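You operate a simulated robot arm through the tools that you are given. There is no shell and no other tool. Be economical: measure what you need, move in short steps, check, and stop when the job is done.

You run a simulated robot arm. Do the job below in one go: nothing can be reset, and whatever is moved stays where it is left.

## Task
Clamp the pump cover, rub its gasket marks off, then open the clamp.
Fine: use the emery block and put it back; keep your fingers from under the clamp arm.
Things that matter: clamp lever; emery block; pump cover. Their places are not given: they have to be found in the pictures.

It is judged by the outcome, as a careful person would: the job done as asked, and still so three seconds after it is handed in. It fails if anything else is knocked over, pushed out of place, dropped, spilled or broken. Lids that push on must go on centred and level and be pressed home; caps that screw on are set level and turned clockwise until they are tight.

## Robot
A 7-joint arm with a two-finger parallel gripper, fixed in place. Base frame: the origin is at the foot of the arm, x ahead of it, y to its left, z up. Units: cm, rad, N and s.
With the tool pointing down near the work surface it reaches from about 30 to 70 cm from the base axis. Its first joint turns from -1.152 to 1.152 rad. Payload 1.57 kg.
The TCP is the grasp point between the finger pads, 3 cm short of the fingertips. In the tool frame z runs along the fingers and y along their closing line. The gripper opens to 11 cm. The fingers are 2.4 cm wide and 1.2 cm thick; the gripper's body (4.8 by 11.2 cm) begins 7.8 cm behind the TCP.
Orientation is that of the tool frame in the base frame, as [roll, pitch, yaw] about the fixed x, y, z axes, in that order (R = Rz(yaw) Ry(pitch) Rx(roll)). With the fingers straight down and closing along the base's y, the tool's x points along the base's -x, its y along +y and its z along -z.

## Interface
- The arm moves only by the tool nudge_tool. Its argument "rows" is text: rows parted by semicolons, each of 7 numbers parted by spaces: the opening, from 0 (shut) to 1 (fully open), then the shift along the tool's x, y, z in m, then the turn, a rotation vector about the tool's x, y, z in rad. In form: claw dx dy dz ax ay az; .... A call has 1 to 12 rows; each row is the pose to reach, as a shift and turn from the pose commanded when the call began, along the tool's axes at that moment. Each row takes 0.2 s and may step no farther than 5 cm and 0.15 rad from the row before; otherwise, or with a gripper value out of range, the whole call is refused. Where a pose cannot be reached the arm comes as near as it can. A force on the tool above 40 N (or 10 N above the force at the start of the call, whichever is more), or a blocked arm, ends the call early, and 0.2 s more pass. Each finger travels about 10.8 cm/s and halts on what it meets, pressing with about 28 N; the grip force reading is that of the motor and also rises with nothing between the fingers. The clock runs only during rows and for 0.2 s after the last one: add rows that repeat a pose to give the fingers time. It gives the time, the measured TCP pose, the force on the tool (base axes), the opening and the grip force at its end, in the units of the frame above (readings bear some noise).
- Cameras (640 x 400 px; columns grow to the right, rows downward): "scene" is fixed at [16.67, -39.29, 140.08]; the picture's right is [0.77, -0.64, 0.00], its down [-0.39, -0.47, -0.79] and it looks along [0.51, 0.61, -0.61] (base axes); focal length 316 px, centre (320, 200). "wrist" rides on the gripper at [-3.6, 0, -8] in the tool frame; the picture's right is [0.00, -1.00, 0.00], its down [0.97, 0.00, -0.24] and it looks along [0.24, 0.00, 0.97] (tool axes); focal length 218 px, centre (320, 200).
- capture(camera): a new picture of that camera. It takes no simulated time.
- pixel_to_xyz(camera, pixels): for up to 12 pixels [column, row] of the newest picture of that camera ("zoom" is the newest enlarged one), the place [x, y, z] in the base frame of the surface seen there, good to about 0.3 cm. It takes no simulated time.
- enlarge(camera, box): a new picture of the part [left, top, right, bottom] of that camera's present view, enlarged. It takes no simulated time.
- sign_off(): hands the job in; it is judged then, once.

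Keep the steps short. Do not move on a guess: measure, check each grasp and each placing, and mend mistakes. In all there are 80 turns and 54 pictures (those below and enlarged ones count). Leave the gripper open and the arm clear of the work at the hand-in unless told otherwise, and finish with a single line.

The tools are called after ">>>" as name(argument=value, ...) on one line, values as JSON. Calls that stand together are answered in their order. nudge_tool: Moves the arm, as the interface text tells. Its arguments: {"type":"object","properties":{"rows":{"type":"string"}},"required":["rows"]} The other tools are called the same way: capture (camera) takes a picture; pixel_to_xyz (camera, pixels) gives the place of the surface under pixels of a picture; enlarge (camera, box) takes an enlarged picture of a part of a camera's view; sign_off () hands the job in.

At the start:

```text
time_s: 0.0
position: [40.45, -25.24, 115.75]
tcp_rot: [3.142, -0.001, -3.141]
wrist_force: [-0.2, -0.2, -0.4]
finger_gap: 10.96
gripper_force: 0.0
```

scene: 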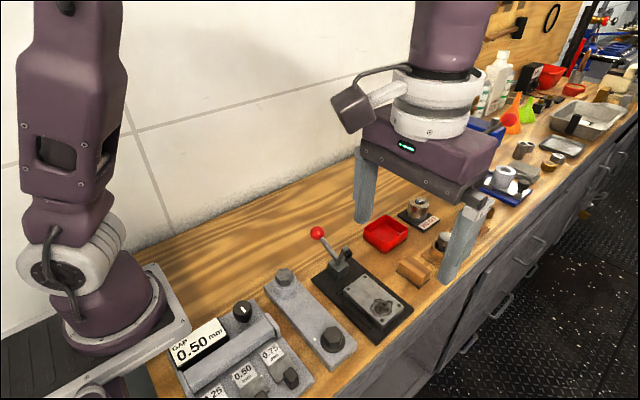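
wrist: 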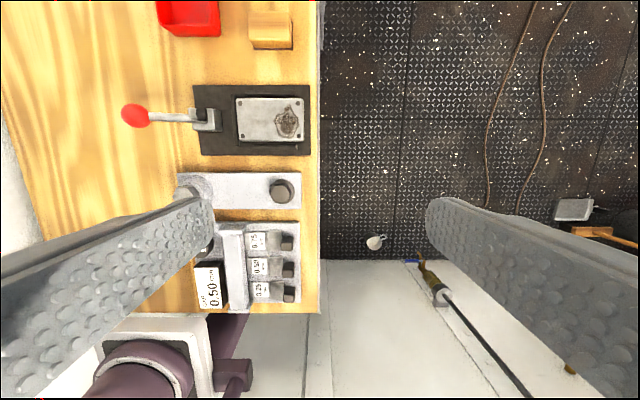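

I see the clamp plate with a red-knobbed lever near scene pixel (340,270), with the cover on it and a tan block near (415,270). I'll enlarge those areas.

>>> enlarge(camera="scene", box=[290, 180, 470, 350])

>>> enlarge(camera="wrist", box=[100, 0, 340, 220])

>>> enlarge(camera="scene", box=[380, 60, 640, 260])

```text
2.35 times, centred on (380, 265) of scene
```

zoom: 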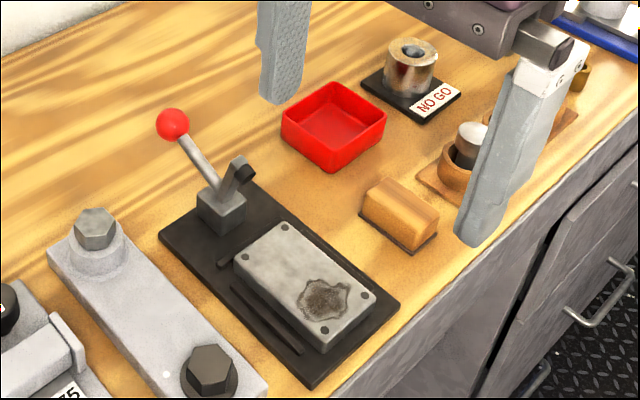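

```text
1.82 times, centred on (220, 110) of wrist
```

zoom: 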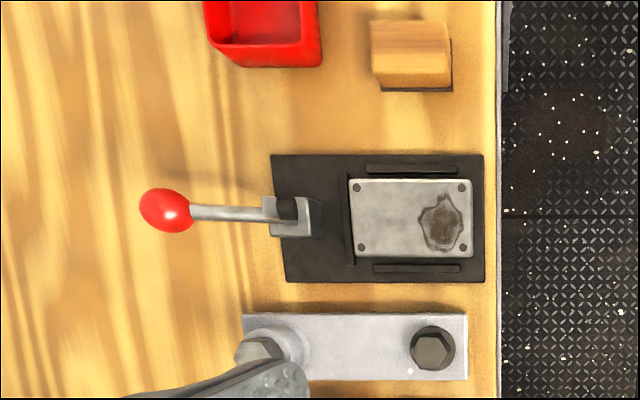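

```text
2.00 times, centred on (510, 160) of scene
```

zoom: 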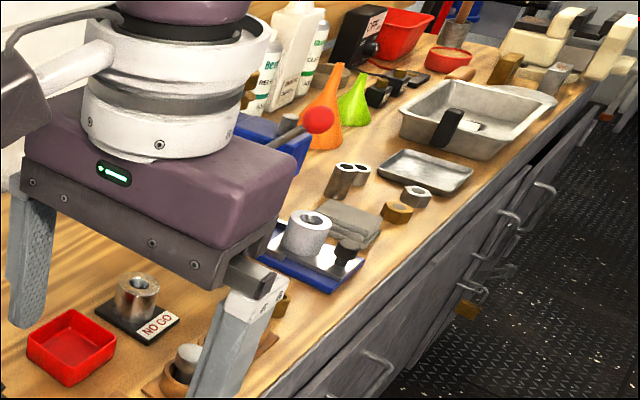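

Now I'll measure the lever knob, lever root, clamp arm tip, cover corners and block corners from fresh pictures.

>>> enlarge(camera="scene", box=[300, 215, 420, 345])

>>> pixel_to_xyz(camera="wrist", pixels=[[135, 116], [170, 117], [199, 117], [210, 118], [208, 128], [234, 99], [303, 99], [236, 140], [304, 140], [286, 122], [210, 145], [300, 89]])

>>> pixel_to_xyz(camera="scene", pixels=[[318, 233], [328, 248], [347, 251], [341, 258], [356, 284], [370, 277], [410, 259], [425, 272], [397, 265], [414, 280], [413, 285], [397, 271]])

```text
3.08 times, centred on (360, 280) of scene
```

zoom: 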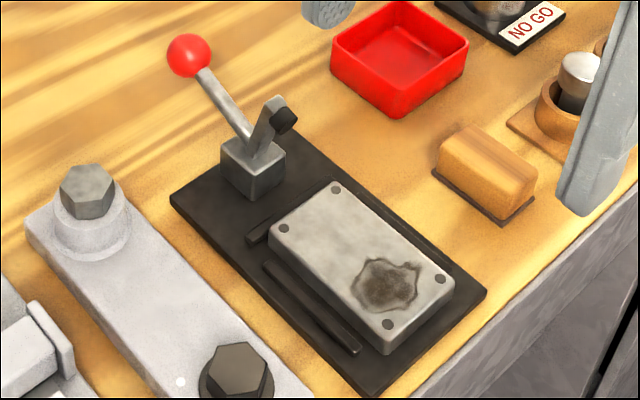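

```text
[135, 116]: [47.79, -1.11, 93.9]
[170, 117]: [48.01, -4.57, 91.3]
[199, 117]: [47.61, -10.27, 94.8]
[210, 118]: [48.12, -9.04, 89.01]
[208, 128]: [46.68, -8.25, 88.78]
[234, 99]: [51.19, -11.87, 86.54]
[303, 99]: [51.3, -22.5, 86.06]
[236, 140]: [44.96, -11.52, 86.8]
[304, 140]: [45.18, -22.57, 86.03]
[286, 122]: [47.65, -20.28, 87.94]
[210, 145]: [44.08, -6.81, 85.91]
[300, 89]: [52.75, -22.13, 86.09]
```

```text
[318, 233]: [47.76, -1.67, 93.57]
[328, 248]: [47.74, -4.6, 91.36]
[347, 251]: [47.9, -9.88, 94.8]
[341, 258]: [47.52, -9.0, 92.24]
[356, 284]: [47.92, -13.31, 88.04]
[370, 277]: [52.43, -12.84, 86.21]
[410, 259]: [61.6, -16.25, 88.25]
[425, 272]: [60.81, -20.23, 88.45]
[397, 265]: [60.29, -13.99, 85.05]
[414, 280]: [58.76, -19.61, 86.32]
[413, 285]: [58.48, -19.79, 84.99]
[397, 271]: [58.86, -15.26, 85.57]
```

The lever knob is at about (47.7,-1.4,93), the pivot at about (47.7,-8.5,90), and the clamp arm stands up with its tip at about (47.7,-10,94.8). The cover top is z≈88 and the mark is near (47.7,-20). First I'll turn the tool a quarter so it closes along x, and move to above the lever.

>>> nudge_tool(rows="1 -0.0066 0.0173 0.0064 0 0 0.1428; 1 -0.0132 0.0346 0.0128 0 0 0.2856; 1 -0.0198 0.0519 0.0192 0 0 0.4284; 1 -0.0264 0.0692 0.0256 0 0 0.5712; 1 -0.033 0.0865 0.032 0 0 0.714; 1 -0.0396 0.1038 0.0384 0 0 0.8568; 1 -0.0462 0.1211 0.0448 0 0 0.9996; 1 -0.0528 0.1384 0.0512 0 0 1.1424; 1 -0.0594 0.1557 0.0576 0 0 1.2852; 1 -0.066 0.173 0.064 0 0 1.428; 1 -0.0725 0.19 0.07 0 0 1.5708; 1 -0.0725 0.19 0.07 0 0 1.5708")

>>> capture(camera="wrist")

>>> capture(camera="scene")

```text
time_s: 2.6
position: [47.62, -6.17, 108.83]
tcp_rot: [3.14, 0.0, 1.569]
wrist_force: [0.7, 0.2, 0.1]
finger_gap: 11.0
gripper_force: 0.1
```

```text
47 pictures are left
```

wrist: 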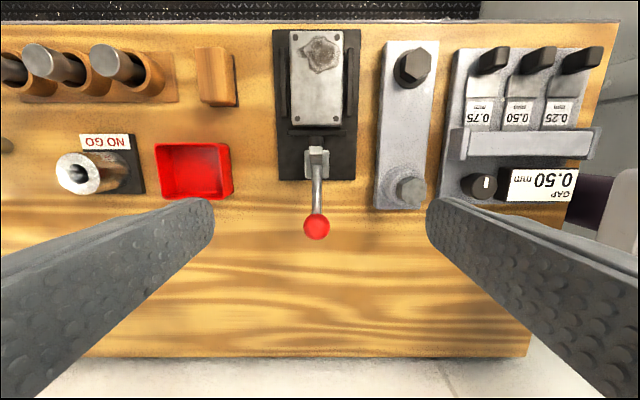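

```text
46 pictures are left
```

scene: 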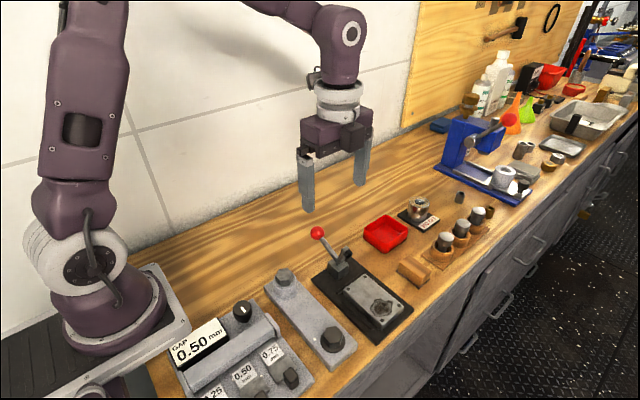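

The turn worked and the scene is clear. I'll measure the knob (316,227), lever, arm, mark and block again from this closer view.

>>> pixel_to_xyz(camera="wrist", pixels=[[316, 222], [316, 235], [305, 227], [328, 227], [316, 190], [317, 153], [317, 55], [302, 40], [335, 65], [198, 50], [230, 50], [216, 103]])

>>> enlarge(camera="wrist", box=[180, 20, 400, 250])

```text
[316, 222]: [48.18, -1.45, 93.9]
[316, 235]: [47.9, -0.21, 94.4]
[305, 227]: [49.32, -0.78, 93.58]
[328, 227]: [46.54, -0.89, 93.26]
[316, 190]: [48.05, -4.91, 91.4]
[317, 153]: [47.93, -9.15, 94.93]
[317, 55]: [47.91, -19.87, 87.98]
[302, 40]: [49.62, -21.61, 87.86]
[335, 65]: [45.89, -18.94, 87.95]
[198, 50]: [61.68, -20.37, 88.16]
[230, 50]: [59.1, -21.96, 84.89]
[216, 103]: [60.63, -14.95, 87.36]
```

```text
1.74 times, centred on (290, 135) of wrist
```

zoom: 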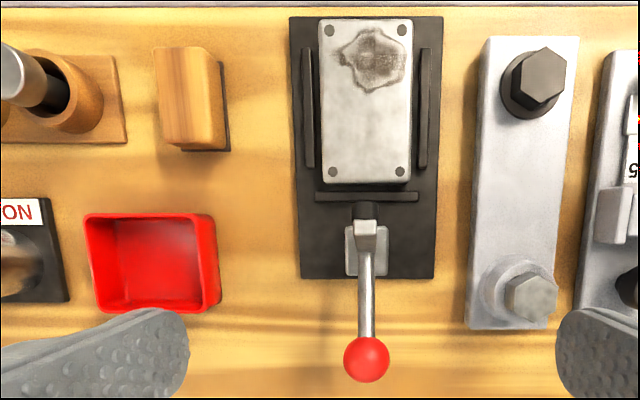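

The knob centre is about (47.9,-1.0,93.2) and 2.6 cm across. I'll narrow the fingers to about 5.5 cm and come down around it, without closing yet.

>>> nudge_tool(rows="0.5 0.025 0.0015 0.02 0 0 0; 0.5 0.052 0.003 0.06 0 0 0; 0.5 0.052 0.003 0.09 0 0 0; 0.5 0.052 0.003 0.12 0 0 0; 0.5 0.052 0.003 0.146 0 0 0; 0.5 0.052 0.003 0.146 0 0 0")

>>> enlarge(camera="scene", box=[260, 170, 420, 300])

>>> capture(camera="wrist")

```text
time_s: 4.0
position: [47.92, -1.12, 94.29]
tcp_rot: [-3.142, 0.0, 1.571]
wrist_force: [-0.4, 1.2, -1.2]
finger_gap: 5.5
gripper_force: 0.1
```

```text
3.08 times, centred on (340, 235) of scene
```

zoom: 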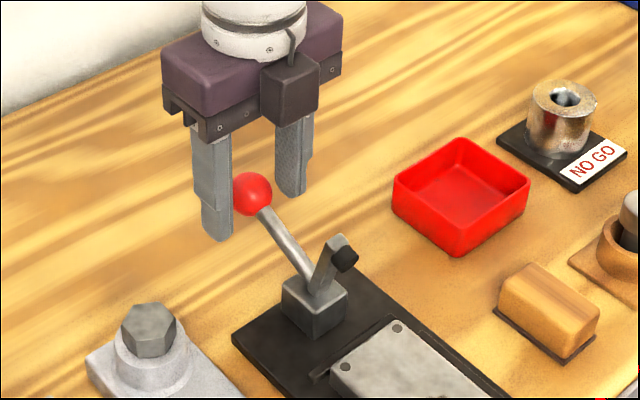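

```text
43 pictures are left
```

wrist: 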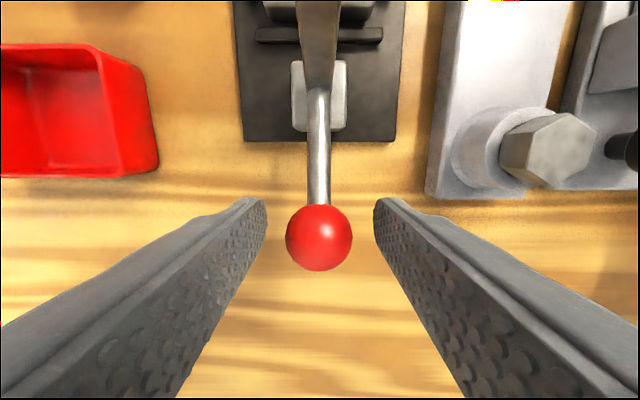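

The knob sits centred between the fingers, so I'll close on it without moving.

>>> nudge_tool(rows="0.2 0 0 0 0 0 0; 0.15 0 0 0 0 0 0; 0.15 0 0 0 0 0 0")

>>> enlarge(camera="scene", box=[260, 170, 420, 300])

```text
time_s: 4.8
position: [47.96, -1.18, 94.21]
tcp_rot: [3.139, -0.001, 1.571]
wrist_force: [6.8, -0.3, -6.1]
finger_gap: 3.1
gripper_force: 40.1
```

```text
3.08 times, centred on (340, 235) of scene
```

zoom: 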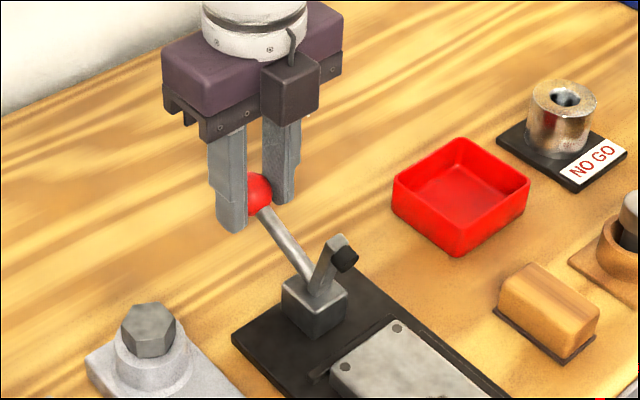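

I have the knob, with the gap reading 3.1 cm. Next I'll swing it a short way along its arc about the pivot at about (-8.3, 89.1), upward and toward -y, to see how the arm follows.

>>> nudge_tool(rows="0.15 -0.0030 0 -0.0050 0 0 0; 0.15 -0.0064 0 -0.0098 0 0 0; 0.15 -0.0101 0 -0.0144 0 0 0; 0.15 -0.0141 0 -0.0187 0 0 0; 0.15 -0.0141 0 -0.0187 0 0 0")

>>> enlarge(camera="scene", box=[260, 170, 420, 300])

```text
time_s: 6.0
position: [47.91, -2.29, 96.12]
tcp_rot: [-3.142, 0.0, 1.57]
wrist_force: [1.0, 18.0, -1.7]
finger_gap: 3.1
gripper_force: 39.8
```

```text
3.08 times, centred on (340, 235) of scene
```

zoom: 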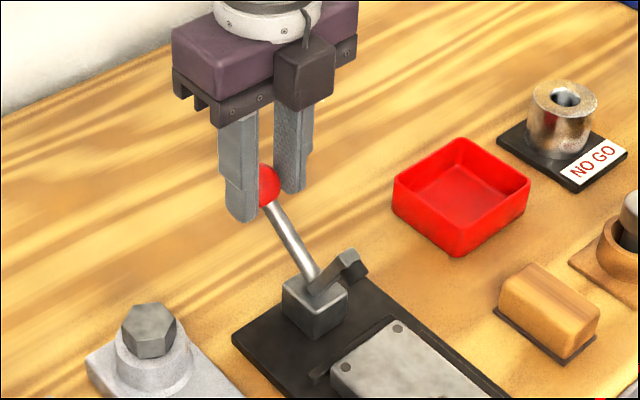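

The arm follows the lever down toward the cover with modest resistance. I'll continue along the arc.

>>> nudge_tool(rows="0.15 -0.0066 0 -0.0059 0 0 0; 0.15 -0.0136 0 -0.0111 0 0 0; 0.15 -0.0213 0 -0.0155 0 0 0; 0.15 -0.0293 0 -0.0191 0 0 0; 0.15 -0.0293 0 -0.0191 0 0 0")

>>> enlarge(camera="scene", box=[260, 170, 420, 300])

```text
time_s: 7.2
position: [48.1, -5.41, 98.04]
tcp_rot: [-3.141, -0.001, 1.569]
wrist_force: [-0.3, 0.0, -1.0]
finger_gap: 1.63
gripper_force: 0.1
```

```text
3.08 times, centred on (340, 235) of scene
```

zoom: 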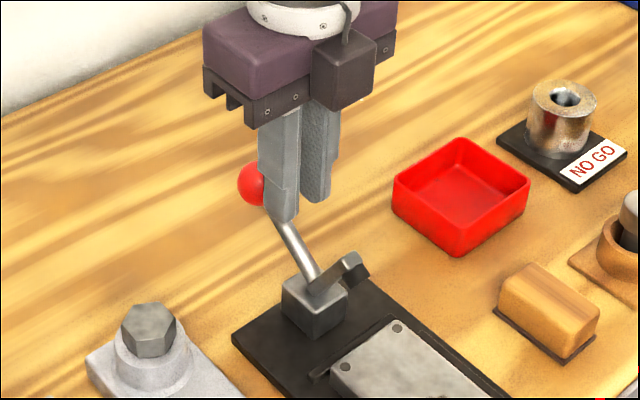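

The knob slipped out of the fingers on the +y side and the lever stayed where it was. I'll open, lift straight off, and push the knob from behind with closed fingers instead.

>>> nudge_tool(rows="0.5 0 0 0 0 0 0; 0.5 0 0 0 0 0 0; 0.5 0 0 -0.03 0 0 0; 0.5 0 0 -0.06 0 0 0; 0.3 0.04 0 -0.06 0 0 0; 0 0.085 0 -0.06 0 0 0; 0 0.085 0 -0.06 0 0 0; 0 0.085 0 -0.06 0 0 0")

>>> capture(camera="scene")

>>> capture(camera="wrist")

```text
time_s: 9.0
position: [48.04, 2.67, 104.09]
tcp_rot: [-3.141, -0.001, 1.572]
wrist_force: [-0.4, -0.5, 0.3]
finger_gap: 0.0
gripper_force: 21.7
```

```text
39 pictures are left
```

scene: 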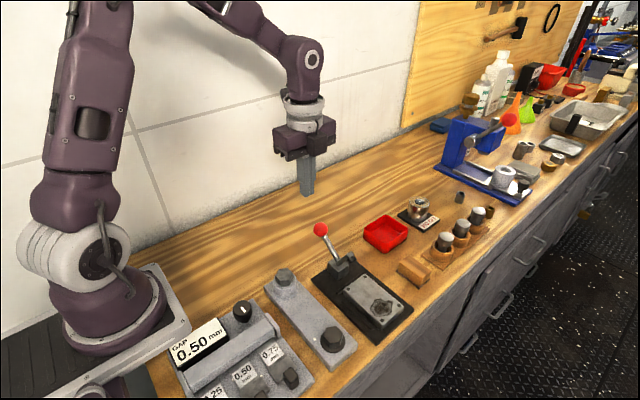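

```text
38 pictures are left
```

wrist: 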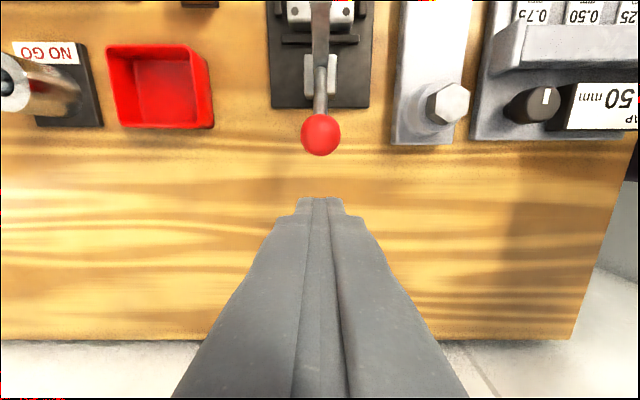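

>>> pixel_to_xyz(camera="wrist", pixels=[[319, 135], [305, 135], [333, 135], [319, 145], [319, 50], [319, 100]])

>>> pixel_to_xyz(camera="scene", pixels=[[320, 229], [329, 248], [354, 256], [348, 260], [307, 185]])

```text
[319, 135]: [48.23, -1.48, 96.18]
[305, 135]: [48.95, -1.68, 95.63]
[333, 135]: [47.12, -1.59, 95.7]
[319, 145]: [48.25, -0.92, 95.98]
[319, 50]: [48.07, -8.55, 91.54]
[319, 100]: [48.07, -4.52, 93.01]
```

```text
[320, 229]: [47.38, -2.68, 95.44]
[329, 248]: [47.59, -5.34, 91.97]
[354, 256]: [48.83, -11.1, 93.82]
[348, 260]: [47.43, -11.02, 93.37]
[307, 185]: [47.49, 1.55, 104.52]
```

The knob is now at about (48,-1.9,95), roughly 43° up. The closed fingers are behind it. I'll lower them behind the knob and advance to light contact, then begin the arc push.

>>> nudge_tool(rows="0 0 0 0.03 0 0 0; 0 0 0 0.06 0 0 0; 0 0 0 0.076 0 0 0; 0 -0.012 0 0.076 0 0 0; 0 -0.0197 0 0.076 0 0 0; 0 -0.0237 0 0.0722 0 0 0; 0 -0.0277 0 0.0683 0 0 0; 0 -0.032 0 0.065 0 0 0; 0 -0.0363 0 0.062 0 0 0; 0 -0.041 0 0.0592 0 0 0; 0 -0.0455 0 0.0568 0 0 0")

>>> enlarge(camera="scene", box=[260, 170, 420, 300])

```text
time_s: 11.4
position: [47.84, -1.46, 98.33]
tcp_rot: [3.14, 0.001, 1.571]
wrist_force: [-0.9, 0.3, 0.0]
finger_gap: 0.0
gripper_force: 21.1
```

```text
3.08 times, centred on (340, 235) of scene
```

zoom: 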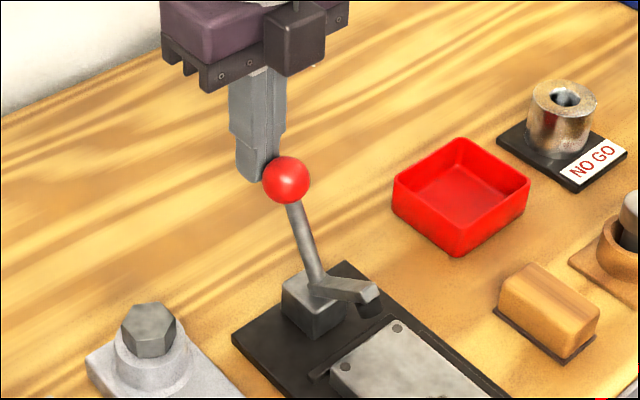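

The push works: the lever is at roughly 65° and the arm is coming down. I'll carry on along the arc to about 88°.

>>> nudge_tool(rows="0 -0.0055 0 -0.0024 0 0 0; 0 -0.0112 0 -0.0045 0 0 0; 0 -0.017 0 -0.0062 0 0 0; 0 -0.023 0 -0.0075 0 0 0; 0 -0.029 0 -0.0083 0 0 0; 0 -0.035 0 -0.0087 0 0 0")

>>> enlarge(camera="scene", box=[260, 170, 420, 300])

```text
time_s: 12.8
position: [48.07, -5.08, 99.23]
tcp_rot: [-3.14, 0.001, 1.571]
wrist_force: [0.1, 0.8, 1.4]
finger_gap: 0.01
gripper_force: 21.2
```

```text
3.08 times, centred on (340, 235) of scene
```

zoom: 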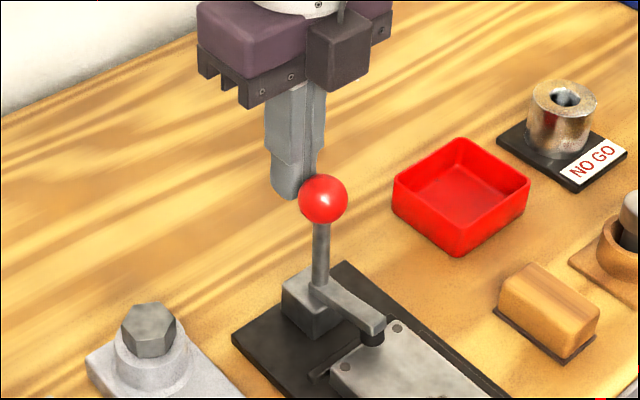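

The lever is upright and the pad is at or nearly on the cover. I'll push a little further in small steps until firm resistance, with the force cut-off guarding.

>>> nudge_tool(rows="0 -0.004 0 -0.0002 0 0 0; 0 -0.008 0 -0.0002 0 0 0; 0 -0.012 0 0 0 0 0; 0 -0.015 0 0.0003 0 0 0")

>>> enlarge(camera="scene", box=[280, 190, 420, 310])

```text
time_s: 13.8
position: [48.11, -6.3, 99.21]
tcp_rot: [3.141, -0.002, 1.57]
wrist_force: [-1.6, 9.1, 1.9]
finger_gap: 0.0
gripper_force: 21.3
```

```text
3.33 times, centred on (350, 250) of scene
```

zoom: 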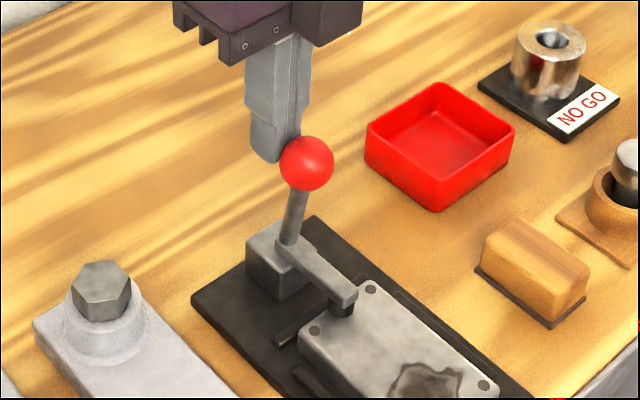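

The pad now appears to be on the cover, with resistance of 9 N. I'll push a touch more to be sure it has locked.

>>> nudge_tool(rows="0 -0.003 0 0.0003 0 0 0; 0 -0.006 0 0.0007 0 0 0; 0 -0.009 0 0.0011 0 0 0; 0 -0.012 0 0.0016 0 0 0; 0 -0.012 0 0.0016 0 0 0")

>>> enlarge(camera="scene", box=[280, 190, 420, 310])

```text
time_s: 14.4
position: [48.14, -6.47, 99.0]
tcp_rot: [-3.141, -0.009, 1.576]
wrist_force: [-0.1, 10.9, -0.2]
finger_gap: 0.0
gripper_force: 21.3
stopped in row 3: the force on the tool passed its limit (the readings are from after the stop); the commanded pose is now the measured one
```

```text
3.33 times, centred on (350, 250) of scene
```

zoom: 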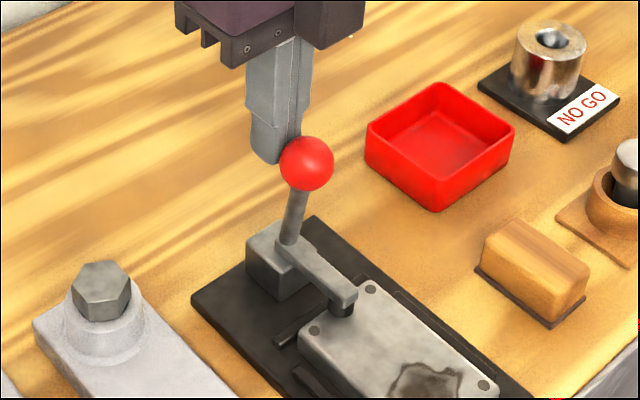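

The lever hit its hard stop and the pad is down on the cover, so it is clamped. I'll back off, rise, and move to above the block to measure it.

>>> nudge_tool(rows="0 0.03 0 0 0 0 0; 0.3 0.03 0 -0.04 0 0 0; 0.6 0.03 0 -0.08 0 0 0; 0.6 0.0 0.03 -0.08 0 0 0; 0.6 -0.03 0.06 -0.08 0 0 0; 0.6 -0.06 0.09 -0.08 0 0 0; 0.6 -0.08 0.125 -0.08 0 0 0; 0.6 -0.08 0.125 -0.07 0 0 0; 0.6 -0.08 0.125 -0.07 0 0 0")

>>> capture(camera="wrist")

>>> capture(camera="scene")

```text
time_s: 16.4
position: [60.67, -14.37, 105.79]
tcp_rot: [3.141, -0.007, 1.574]
wrist_force: [0.0, 0.1, 0.6]
finger_gap: 6.61
gripper_force: 0.0
```

```text
33 pictures are left
```

wrist: 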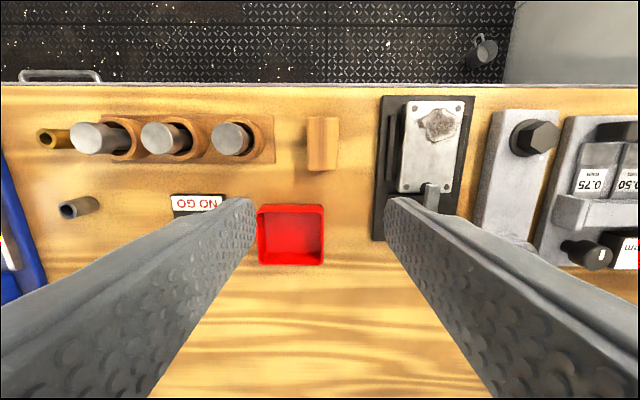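

```text
32 pictures are left
```

scene: 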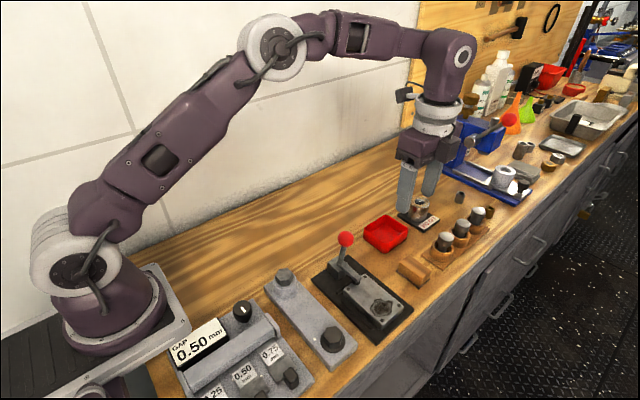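

>>> enlarge(camera="wrist", box=[280, 90, 360, 190])

>>> pixel_to_xyz(camera="wrist", pixels=[[309, 119], [336, 119], [308, 168], [334, 168], [322, 143], [309, 143], [334, 143], [339, 143], [341, 120], [270, 150], [435, 123]])

>>> enlarge(camera="scene", box=[385, 240, 445, 300])

```text
4.00 times, centred on (320, 140) of wrist
```

zoom: 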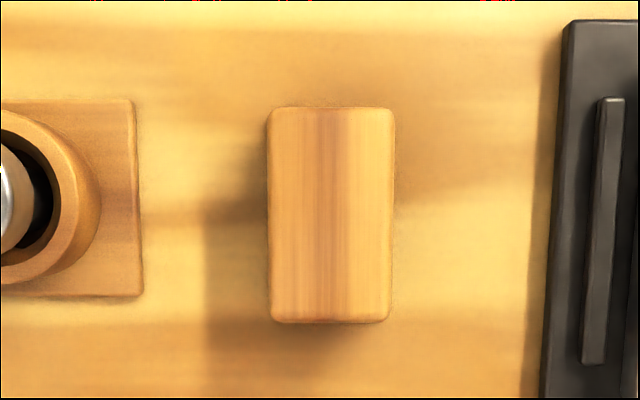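

```text
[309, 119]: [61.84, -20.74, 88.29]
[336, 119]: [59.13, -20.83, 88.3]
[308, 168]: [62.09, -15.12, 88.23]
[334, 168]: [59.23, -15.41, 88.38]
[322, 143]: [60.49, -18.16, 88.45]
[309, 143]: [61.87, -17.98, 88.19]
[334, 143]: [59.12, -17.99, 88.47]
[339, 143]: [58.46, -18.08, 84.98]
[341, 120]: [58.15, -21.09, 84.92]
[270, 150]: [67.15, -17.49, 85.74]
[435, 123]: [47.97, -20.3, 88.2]
```

```text
6.67 times, centred on (415, 270) of scene
```

zoom: 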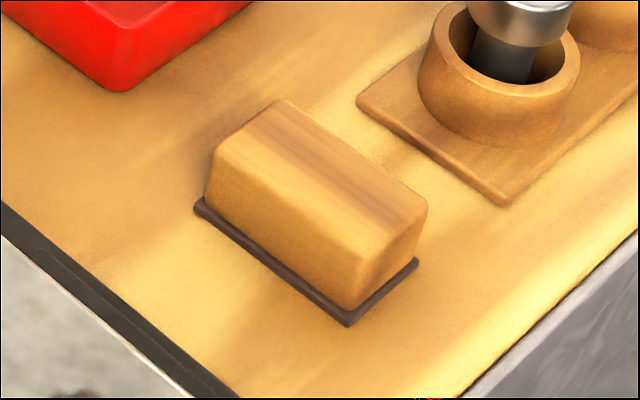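

The block's top spans x 59.0–62.0, y -20.9…-15.2 and z 88.4, centre (60.5,-18.1), with its dark emery face down. I'll come over it with a 5 cm opening and descend part way.

>>> nudge_tool(rows="0.45 -0.0373 -0.0017 0 0 0 0; 0.45 -0.0373 -0.0017 0.04 0 0 0; 0.45 -0.0373 -0.0017 0.08 0 0 0; 0.45 -0.0373 -0.0017 0.12 0 0 0; 0.45 -0.0373 -0.0017 0.12 0 0 0")

>>> capture(camera="wrist")

```text
time_s: 17.6
position: [60.58, -18.23, 94.21]
tcp_rot: [3.14, -0.007, 1.576]
wrist_force: [-0.9, 0.1, -0.5]
finger_gap: 4.97
gripper_force: 0.0
```

```text
29 pictures are left
```

wrist: 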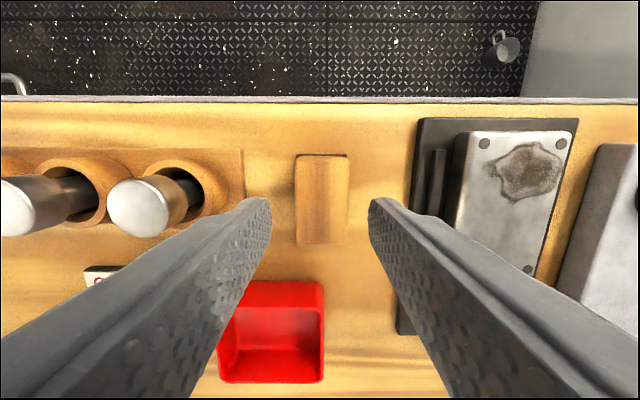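

It is aligned and clear on both sides. I'll descend to TCP z≈89 and check the height before closing.

>>> nudge_tool(rows="0.45 0 0 0.03 0 0 0; 0.45 0 0 0.048 0 0 0; 0.45 0 0 0.048 0 0 0; 0.45 0 0 0.048 0 0 0")

>>> enlarge(camera="scene", box=[360, 200, 480, 310])

```text
time_s: 18.6
position: [60.4, -18.11, 89.27]
tcp_rot: [3.14, -0.007, 1.576]
wrist_force: [0.6, -0.4, 0.2]
finger_gap: 4.93
gripper_force: 0.0
```

```text
3.64 times, centred on (420, 255) of scene
```

zoom: 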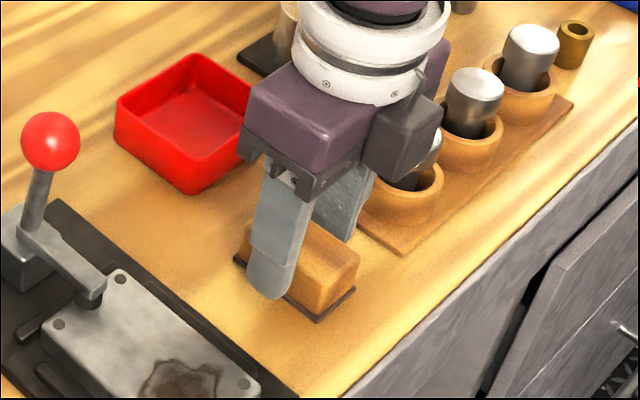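

The height is good, with fingertips about 1.2 cm above the table. Close on the block.

>>> nudge_tool(rows="0.2 0 0 0.001 0 0 0; 0.2 0 0 0.001 0 0 0; 0.2 0 0 0.001 0 0 0")

```text
time_s: 19.4
position: [60.6, -18.21, 89.3]
tcp_rot: [3.139, -0.007, 1.576]
wrist_force: [-6.3, 3.9, 18.0]
finger_gap: 3.51
gripper_force: 27.7
```

It's gripped, with the gap at 3.51 cm. I'll lift a little and look.

>>> nudge_tool(rows="0.2 0 0 -0.02 0 0 0; 0.2 0 0 -0.05 0 0 0; 0.2 0 0 -0.08 0 0 0; 0.2 0 0 -0.08 0 0 0")

>>> capture(camera="wrist")

>>> enlarge(camera="scene", box=[330, 180, 480, 320])

```text
time_s: 20.4
position: [60.64, -18.24, 96.95]
tcp_rot: [3.142, -0.008, 1.574]
wrist_force: [0.7, 0.7, 0.1]
finger_gap: 2.22
gripper_force: 0.1
```

```text
27 pictures are left
```

wrist: 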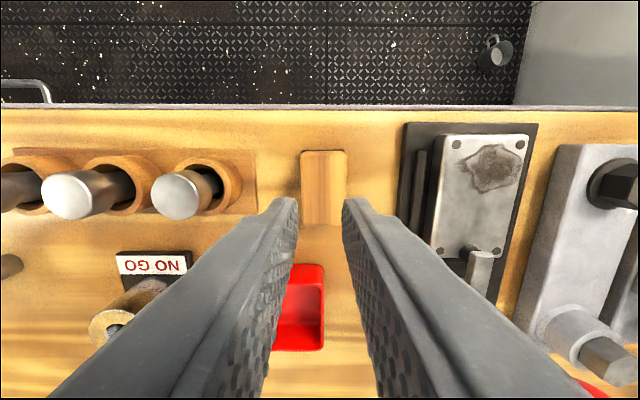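

```text
2.86 times, centred on (405, 250) of scene
```

zoom: 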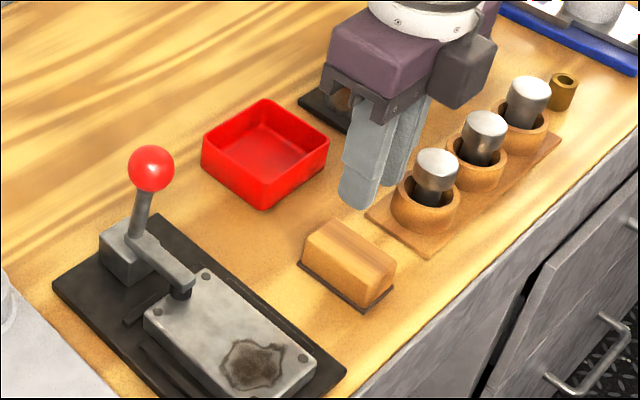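

The fingers slid up off the block; they had only caught its upper part. The block is still standing, so I'll re-measure it before gripping deeper.

>>> pixel_to_xyz(camera="wrist", pixels=[[323, 187], [303, 187], [343, 187], [323, 153], [323, 221], [303, 156], [303, 220], [343, 156], [344, 220]])

>>> enlarge(camera="scene", box=[385, 240, 445, 300])

```text
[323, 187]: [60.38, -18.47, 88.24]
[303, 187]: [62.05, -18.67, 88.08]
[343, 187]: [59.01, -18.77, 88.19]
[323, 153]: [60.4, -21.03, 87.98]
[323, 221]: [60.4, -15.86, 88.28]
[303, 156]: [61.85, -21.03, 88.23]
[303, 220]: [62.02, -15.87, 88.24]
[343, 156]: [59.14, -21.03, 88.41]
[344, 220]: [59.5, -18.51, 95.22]
```

```text
6.67 times, centred on (415, 270) of scene
```

zoom: 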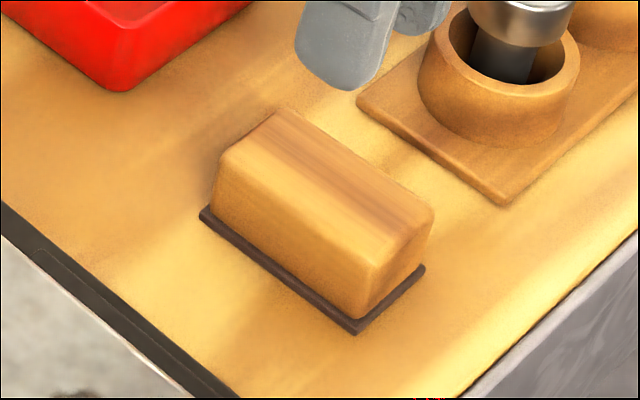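

The block moved only about 0.2 cm toward -y. I'll reopen, level the tool, and go deeper with the TCP at z≈88.3, so fingertips are about 0.3 cm above the bench.

>>> nudge_tool(rows="0.45 -0.002 -0.001 0 0.007 0 0; 0.45 -0.002 -0.001 0.03 0.007 0 0; 0.45 -0.002 -0.001 0.06 0.007 0 0; 0.45 -0.002 -0.001 0.08 0.007 0 0; 0.45 -0.002 -0.001 0.086 0.007 0 0; 0.45 -0.002 -0.001 0.086 0.007 0 0; 0.45 -0.002 -0.001 0.086 0.007 0 0")

```text
time_s: 22.0
position: [60.47, -18.46, 88.48]
tcp_rot: [-3.136, -0.005, 1.572]
wrist_force: [-0.9, 0.3, 0.8]
finger_gap: 4.96
gripper_force: 0.2
```

The height is 88.48, with tips just above the emery sole. Closing firmly.

>>> nudge_tool(rows="0.1 0 0 0 0 0 0; 0.1 0 0 0 0 0 0; 0.1 0 0 0 0 0 0; 0.1 0 0 0 0 0 0")

>>> enlarge(camera="scene", box=[375, 220, 455, 300])

```text
time_s: 23.0
position: [60.34, -18.41, 88.31]
tcp_rot: [-3.136, -0.007, 1.575]
wrist_force: [-0.5, -0.1, 2.1]
finger_gap: 3.54
gripper_force: 28.4
```

```text
5.00 times, centred on (415, 260) of scene
```

zoom: 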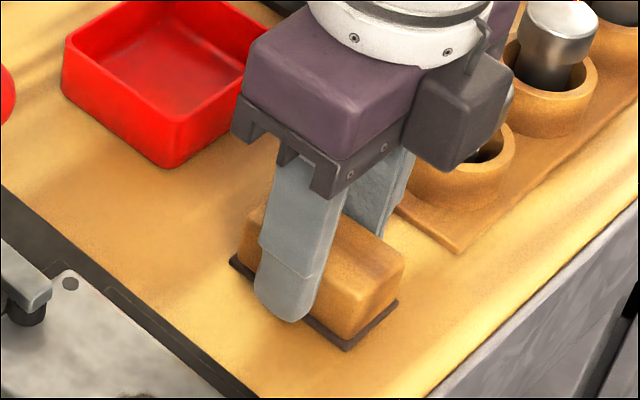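

The grip shows a gap of 3.54 cm with little side force. I'll lift gently and check.

>>> nudge_tool(rows="0.1 0 0 -0.005 0 0 0; 0.1 0 0 -0.01 0 0 0; 0.1 0 0 -0.02 0 0 0; 0.1 0 0 -0.035 0 0 0; 0.1 0 0 -0.05 0 0 0; 0.1 0 0 -0.06 0 0 0; 0.1 0 0 -0.06 0 0 0")

>>> capture(camera="scene")

>>> capture(camera="wrist")

```text
time_s: 24.6
position: [60.42, -18.5, 94.6]
tcp_rot: [-3.136, -0.007, 1.574]
wrist_force: [0.2, 1.0, -0.6]
finger_gap: 3.54
gripper_force: 27.6
```

```text
23 pictures are left
```

scene: 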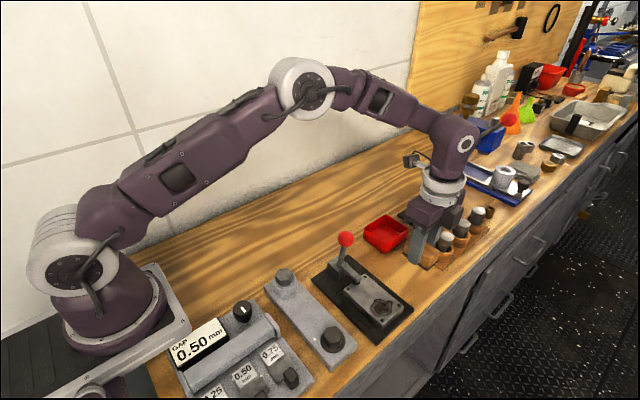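

```text
22 pictures are left
```

wrist: 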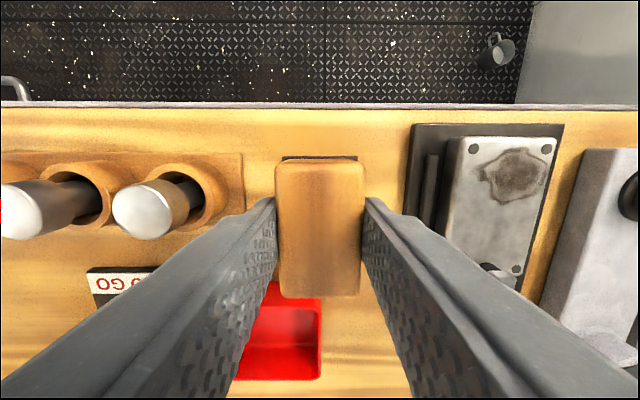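

The block is held level. Next I'll measure the mark's extent and the cover's edges.

>>> pixel_to_xyz(camera="wrist", pixels=[[482, 176], [546, 175], [512, 149], [505, 205], [466, 143], [553, 142], [516, 180], [490, 271], [460, 240], [512, 285]])

>>> enlarge(camera="wrist", box=[400, 110, 580, 300])

```text
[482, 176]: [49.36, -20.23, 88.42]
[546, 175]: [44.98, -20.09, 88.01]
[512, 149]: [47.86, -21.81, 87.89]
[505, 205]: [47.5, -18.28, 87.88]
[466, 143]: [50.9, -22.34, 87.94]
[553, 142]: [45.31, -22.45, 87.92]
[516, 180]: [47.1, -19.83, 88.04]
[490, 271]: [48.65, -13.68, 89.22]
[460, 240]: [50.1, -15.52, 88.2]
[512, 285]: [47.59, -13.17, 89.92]
```

```text
2.11 times, centred on (490, 205) of wrist
```

zoom: 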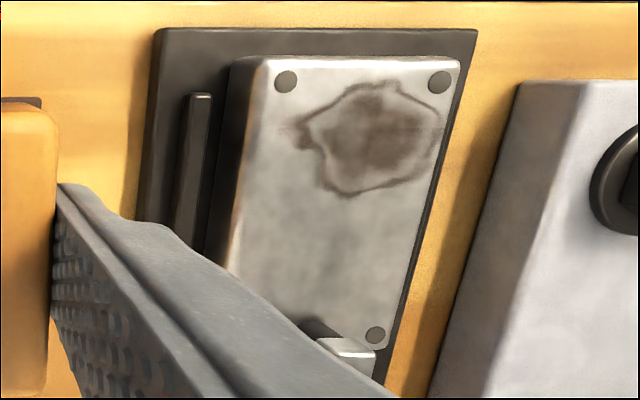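

The mark covers x 45.3–49.7 and y -22…-18.2, and the arm tip ends near y -14.2. I'll carry the block over to (47.6,-20), high first, then down to just above the cover.

>>> nudge_tool(rows="0.1 0 0 -0.03 0 0 0; 0.1 -0.005 -0.04 -0.03 0 0 0; 0.1 -0.01 -0.08 -0.03 0 0 0; 0.1 -0.015 -0.11 -0.03 0 0 0; 0.1 -0.015 -0.128 -0.03 0 0 0; 0.1 -0.015 -0.128 0 0 0 0; 0.1 -0.015 -0.128 0.015 0 0 0; 0.1 -0.015 -0.128 0.02 0 0 0; 0.1 -0.015 -0.128 0.02 0 0 0")

>>> enlarge(camera="scene", box=[300, 190, 440, 340])

```text
time_s: 26.6
position: [47.68, -19.99, 92.84]
tcp_rot: [-3.136, -0.008, 1.574]
wrist_force: [0.1, -0.2, -1.1]
finger_gap: 3.55
gripper_force: 27.8
```

```text
2.67 times, centred on (370, 265) of scene
```

zoom: 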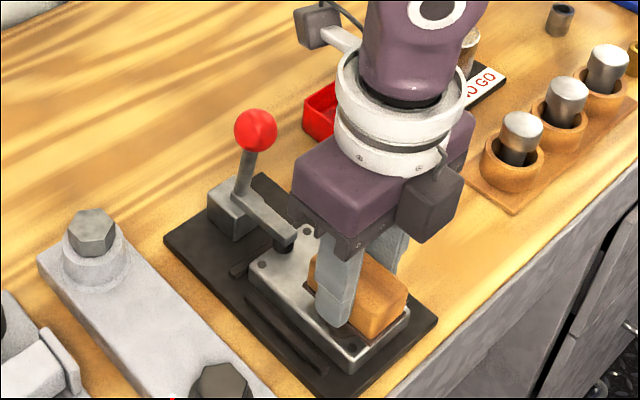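

It's in place just above the cover, clear of the clamp arm. I'll ease down in 2 mm steps until contact shows.

>>> nudge_tool(rows="0.1 0 0 0.003 0 0 0; 0.1 0 0 0.006 0 0 0; 0.1 0 0 0.009 0 0 0; 0.1 0 0 0.011 0 0 0; 0.1 0 0 0.013 0 0 0")

```text
time_s: 27.8
position: [47.61, -20.06, 91.3]
tcp_rot: [-3.137, -0.007, 1.575]
wrist_force: [-4.5, 4.5, 16.0]
finger_gap: 3.53
gripper_force: 28.5
```

Contact at z 91.3 with about 16 N of pressure. Now I'll rub back and forth along x over the mark.

>>> nudge_tool(rows="0.1 0 0.007 0 0 0 0; 0.1 0 0.013 0 0 0 0; 0.1 0 0.005 0 0 0 0; 0.1 0 -0.005 0 0 0 0; 0.1 0 -0.014 0 0 0 0; 0.1 0 -0.005 0 0 0 0; 0.1 0 0.005 0 0 0 0; 0.1 0 0.014 0 0 0 0; 0.1 0 0.005 0 0 0 0; 0.1 0 -0.005 0 0 0 0; 0.1 0 -0.014 0 0 0 0; 0.1 0 0 0 0 0 0")

>>> capture(camera="scene")

```text
time_s: 29.6
position: [48.69, -20.07, 91.33]
tcp_rot: [-3.137, -0.006, 1.573]
wrist_force: [-0.4, 1.3, 7.6]
finger_gap: 3.54
gripper_force: 28.5
stopped in row 8: the force on the tool passed its limit (the readings are from after the stop); the commanded pose is now the measured one
```

```text
19 pictures are left
```

scene: 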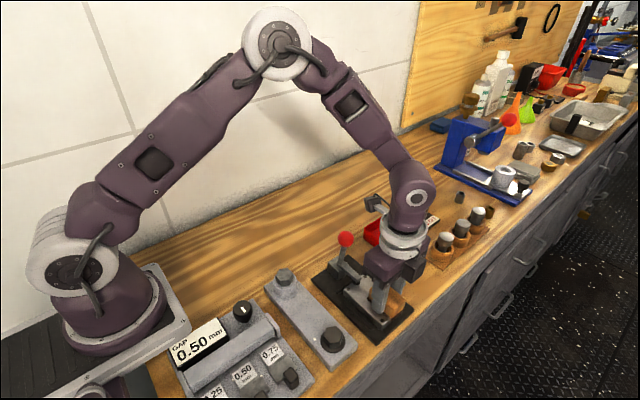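

The force limit tripped at the stroke end, and contact is now a lighter 8 N. I'll continue with gentler, slower strokes.

>>> nudge_tool(rows="0.1 0 -0.006 0 0 0 0; 0.1 0 -0.012 0 0 0 0; 0.1 0 -0.018 0 0 0 0; 0.1 0 -0.023 0 0 0 0; 0.1 0 -0.017 0 0 0 0; 0.1 0 -0.011 0 0 0 0; 0.1 0 -0.005 0 0 0 0; 0.1 0 0 0 0 0 0; 0.1 0 -0.006 0 0 0 0; 0.1 0 -0.012 0 0 0 0; 0.1 0 -0.018 0 0 0 0; 0.1 0 -0.023 0 0 0 0")

```text
time_s: 30.8
position: [46.62, -20.23, 91.36]
tcp_rot: [-3.127, -0.009, 1.572]
wrist_force: [-2.4, 1.6, 11.5]
finger_gap: 3.54
gripper_force: 27.6
stopped in row 6: the force on the tool passed its limit (the readings are from after the stop); the commanded pose is now the measured one
```

It tripped again, perhaps because the block tipped slightly (roll 0.014). I'll lift, level the tool, and look at the mark.

>>> nudge_tool(rows="0.1 0 0 -0.02 0 0 0; 0.1 0 0 -0.04 0.009 -0.0145 0; 0.1 0 0 -0.07 0.009 -0.0145 0; 0.1 0.03 0 -0.08 0.009 -0.0145 0; 0.1 0.03 0 -0.08 0.009 -0.0145 0")

>>> capture(camera="wrist")

>>> enlarge(camera="scene", box=[300, 190, 440, 340])

```text
time_s: 32.0
position: [46.63, -17.13, 99.33]
tcp_rot: [-3.116, 0.006, 1.573]
wrist_force: [-0.2, 0.2, 0.6]
finger_gap: 3.5
gripper_force: 27.8
```

```text
18 pictures are left
```

wrist: 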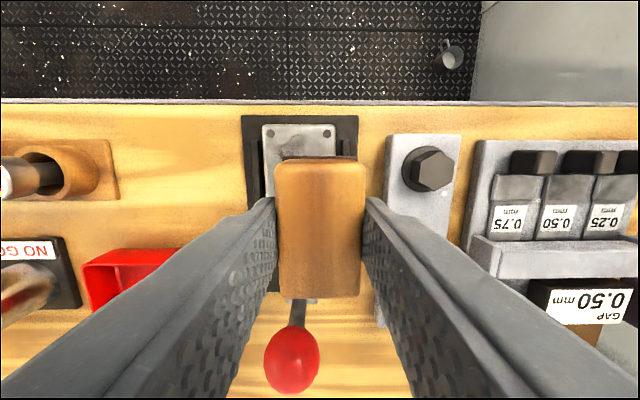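

```text
2.67 times, centred on (370, 265) of scene
```

zoom: 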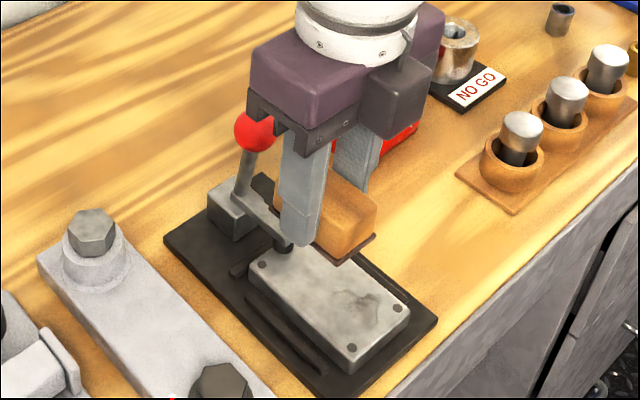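

The mark is mostly gone, with a faint patch left. My roll correction had the wrong sign, so I'll level properly, return above the mark, and rub more.

>>> nudge_tool(rows="0.1 -0.015 0.006 0 -0.005 0.0255 0; 0.1 -0.03 0.012 0 -0.005 0.0255 0; 0.1 -0.03 0.012 0.03 -0.005 0.0255 0; 0.1 -0.03 0.012 0.055 -0.005 0.0255 0; 0.1 -0.03 0.012 0.066 -0.005 0.0255 0; 0.1 -0.03 0.012 0.066 -0.005 0.0255 0")

```text
time_s: 33.4
position: [47.41, -20.23, 92.58]
tcp_rot: [-3.122, -0.019, 1.57]
wrist_force: [-0.5, -0.5, -1.0]
finger_gap: 3.48
gripper_force: 27.9
```

I've now worked out the axis signs (ax changes roll, ay changes pitch with the opposite sign). I'll restore the tilt the block was gripped at, then ease down to light contact.

>>> nudge_tool(rows="0.1 0 0.002 0 -0.014 -0.012 0; 0.1 0 0.002 0.004 -0.014 -0.012 0; 0.1 0 0.002 0.008 -0.014 -0.012 0; 0.1 0 0.002 0.0105 -0.014 -0.012 0; 0.1 0 0.002 0.012 -0.014 -0.012 0; 0.1 0 0.002 0.012 -0.014 -0.012 0")

```text
time_s: 34.8
position: [47.65, -20.26, 91.45]
tcp_rot: [-3.137, -0.007, 1.573]
wrist_force: [-0.7, -0.2, -0.8]
finger_gap: 3.53
gripper_force: 28.5
```

It's level again and just above contact. I'll lower 2 mm and rub in slow strokes.

>>> nudge_tool(rows="0.1 0 0 0.002 0 0 0; 0.1 0 0.006 0.002 0 0 0; 0.1 0 0.012 0.002 0 0 0; 0.1 0 0.006 0.002 0 0 0; 0.1 0 0 0.002 0 0 0; 0.1 0 -0.006 0.002 0 0 0; 0.1 0 -0.012 0.002 0 0 0; 0.1 0 -0.006 0.002 0 0 0; 0.1 0 0 0.002 0 0 0; 0.1 0 0.006 0.002 0 0 0; 0.1 0 0.012 0.002 0 0 0; 0.1 0 0.006 0.002 0 0 0")

```text
time_s: 37.4
position: [48.74, -20.3, 91.41]
tcp_rot: [3.14, -0.004, 1.574]
wrist_force: [11.0, -2.2, 28.3]
finger_gap: 3.5
gripper_force: 28.3
```

That full stroke set finished without tripping. Another set, shifted slightly in y as well.

>>> nudge_tool(rows="0.1 0 -0.004 -0.0007 0 0 0; 0.1 0.002 -0.010 -0.0007 0 0 0; 0.1 0.004 -0.016 -0.0007 0 0 0; 0.1 0.006 -0.010 -0.0007 0 0 0; 0.1 0.006 -0.004 -0.0007 0 0 0; 0.1 0.006 0.003 -0.0007 0 0 0; 0.1 0.003 0.006 -0.0007 0 0 0; 0.1 0 0 -0.0007 0 0 0; 0.1 -0.003 -0.006 -0.0007 0 0 0; 0.1 -0.003 -0.012 -0.0007 0 0 0; 0.1 -0.003 -0.018 -0.0007 0 0 0; 0.1 0 -0.010 -0.0007 0 0 0")

```text
time_s: 38.6
position: [47.56, -19.67, 91.32]
tcp_rot: [-3.133, -0.008, 1.568]
wrist_force: [-2.9, 2.0, 13.0]
finger_gap: 3.52
gripper_force: 28.2
stopped in row 6: the force on the tool passed its limit (the readings are from after the stop); the commanded pose is now the measured one
```

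I'll lift to the side of the lever and inspect the cover.

>>> nudge_tool(rows="0.1 0 0 -0.02 0 0 0; 0.1 0 0 -0.05 0 0 0; 0.1 0 0 -0.08 0 0 0; 0.1 0.02 0 -0.08 0 0 0; 0.1 0.02 0 -0.08 0 0 0")

>>> enlarge(camera="scene", box=[330, 240, 430, 340])

```text
time_s: 39.8
position: [47.55, -17.63, 99.29]
tcp_rot: [-3.133, -0.008, 1.569]
wrist_force: [0.5, 1.3, -0.5]
finger_gap: 3.5
gripper_force: 28.3
```

```text
4.00 times, centred on (380, 290) of scene
```

zoom: 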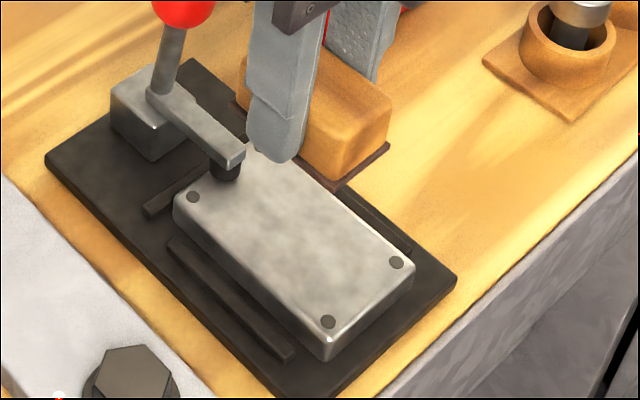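

The cover is clean. Next I'll carry the block back over its original spot, TCP (60.5,-18.0), which makes up for the earlier slip of about 0.4 cm, and lower it to just above the bench.

>>> nudge_tool(rows="0.1 -0.001 0.04 0 0 0 0; 0.1 -0.003 0.08 0 0 0 0; 0.1 -0.0037 0.115 0 0 0 0; 0.1 -0.0037 0.1295 0.02 0 0 0; 0.1 -0.0037 0.1295 0.05 0 0 0; 0.1 -0.0037 0.1295 0.08 0 0 0; 0.1 -0.0037 0.1295 0.1 0 0 0; 0.1 -0.0037 0.1295 0.1 0 0 0")

>>> enlarge(camera="scene", box=[385, 240, 445, 300])

```text
time_s: 41.6
position: [60.77, -17.84, 89.01]
tcp_rot: [-3.134, -0.009, 1.568]
wrist_force: [0.3, 0.5, -1.0]
finger_gap: 3.52
gripper_force: 28.2
```

```text
6.67 times, centred on (415, 270) of scene
```

zoom: 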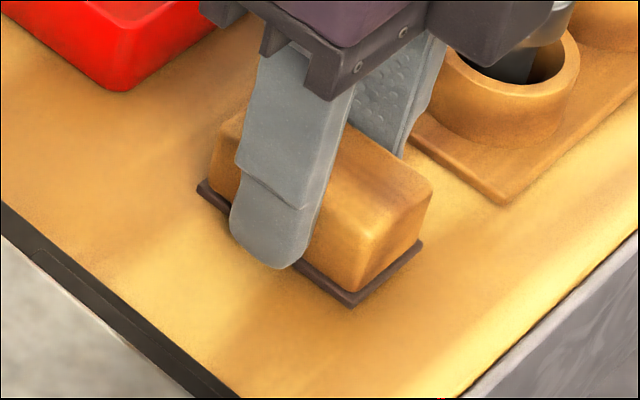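

Compared with the first picture, the block is about 0.3 cm too far in +x. I'll shift that and lower to touch.

>>> nudge_tool(rows="0.1 -0.0005 -0.003 0 0 0 0; 0.1 -0.0005 -0.003 0.003 0 0 0; 0.1 -0.0005 -0.003 0.005 0 0 0; 0.1 -0.0005 -0.003 0.0065 0 0 0; 0.1 -0.0005 -0.003 0.0065 0 0 0")

>>> enlarge(camera="scene", box=[385, 240, 445, 300])

```text
time_s: 42.8
position: [60.14, -18.08, 88.75]
tcp_rot: [-3.132, -0.011, 1.57]
wrist_force: [0.4, 0.2, -0.9]
finger_gap: 3.5
gripper_force: 27.8
```

```text
6.67 times, centred on (415, 270) of scene
```

zoom: 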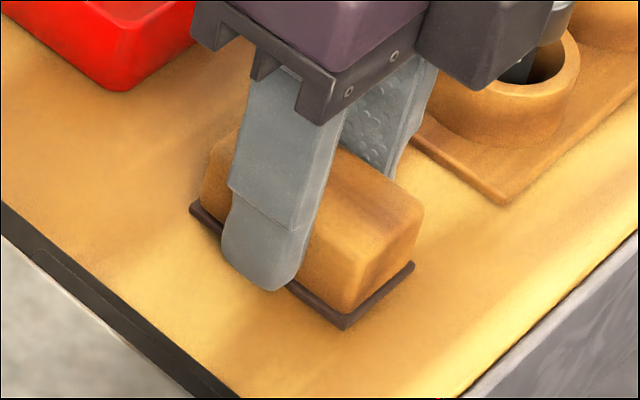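

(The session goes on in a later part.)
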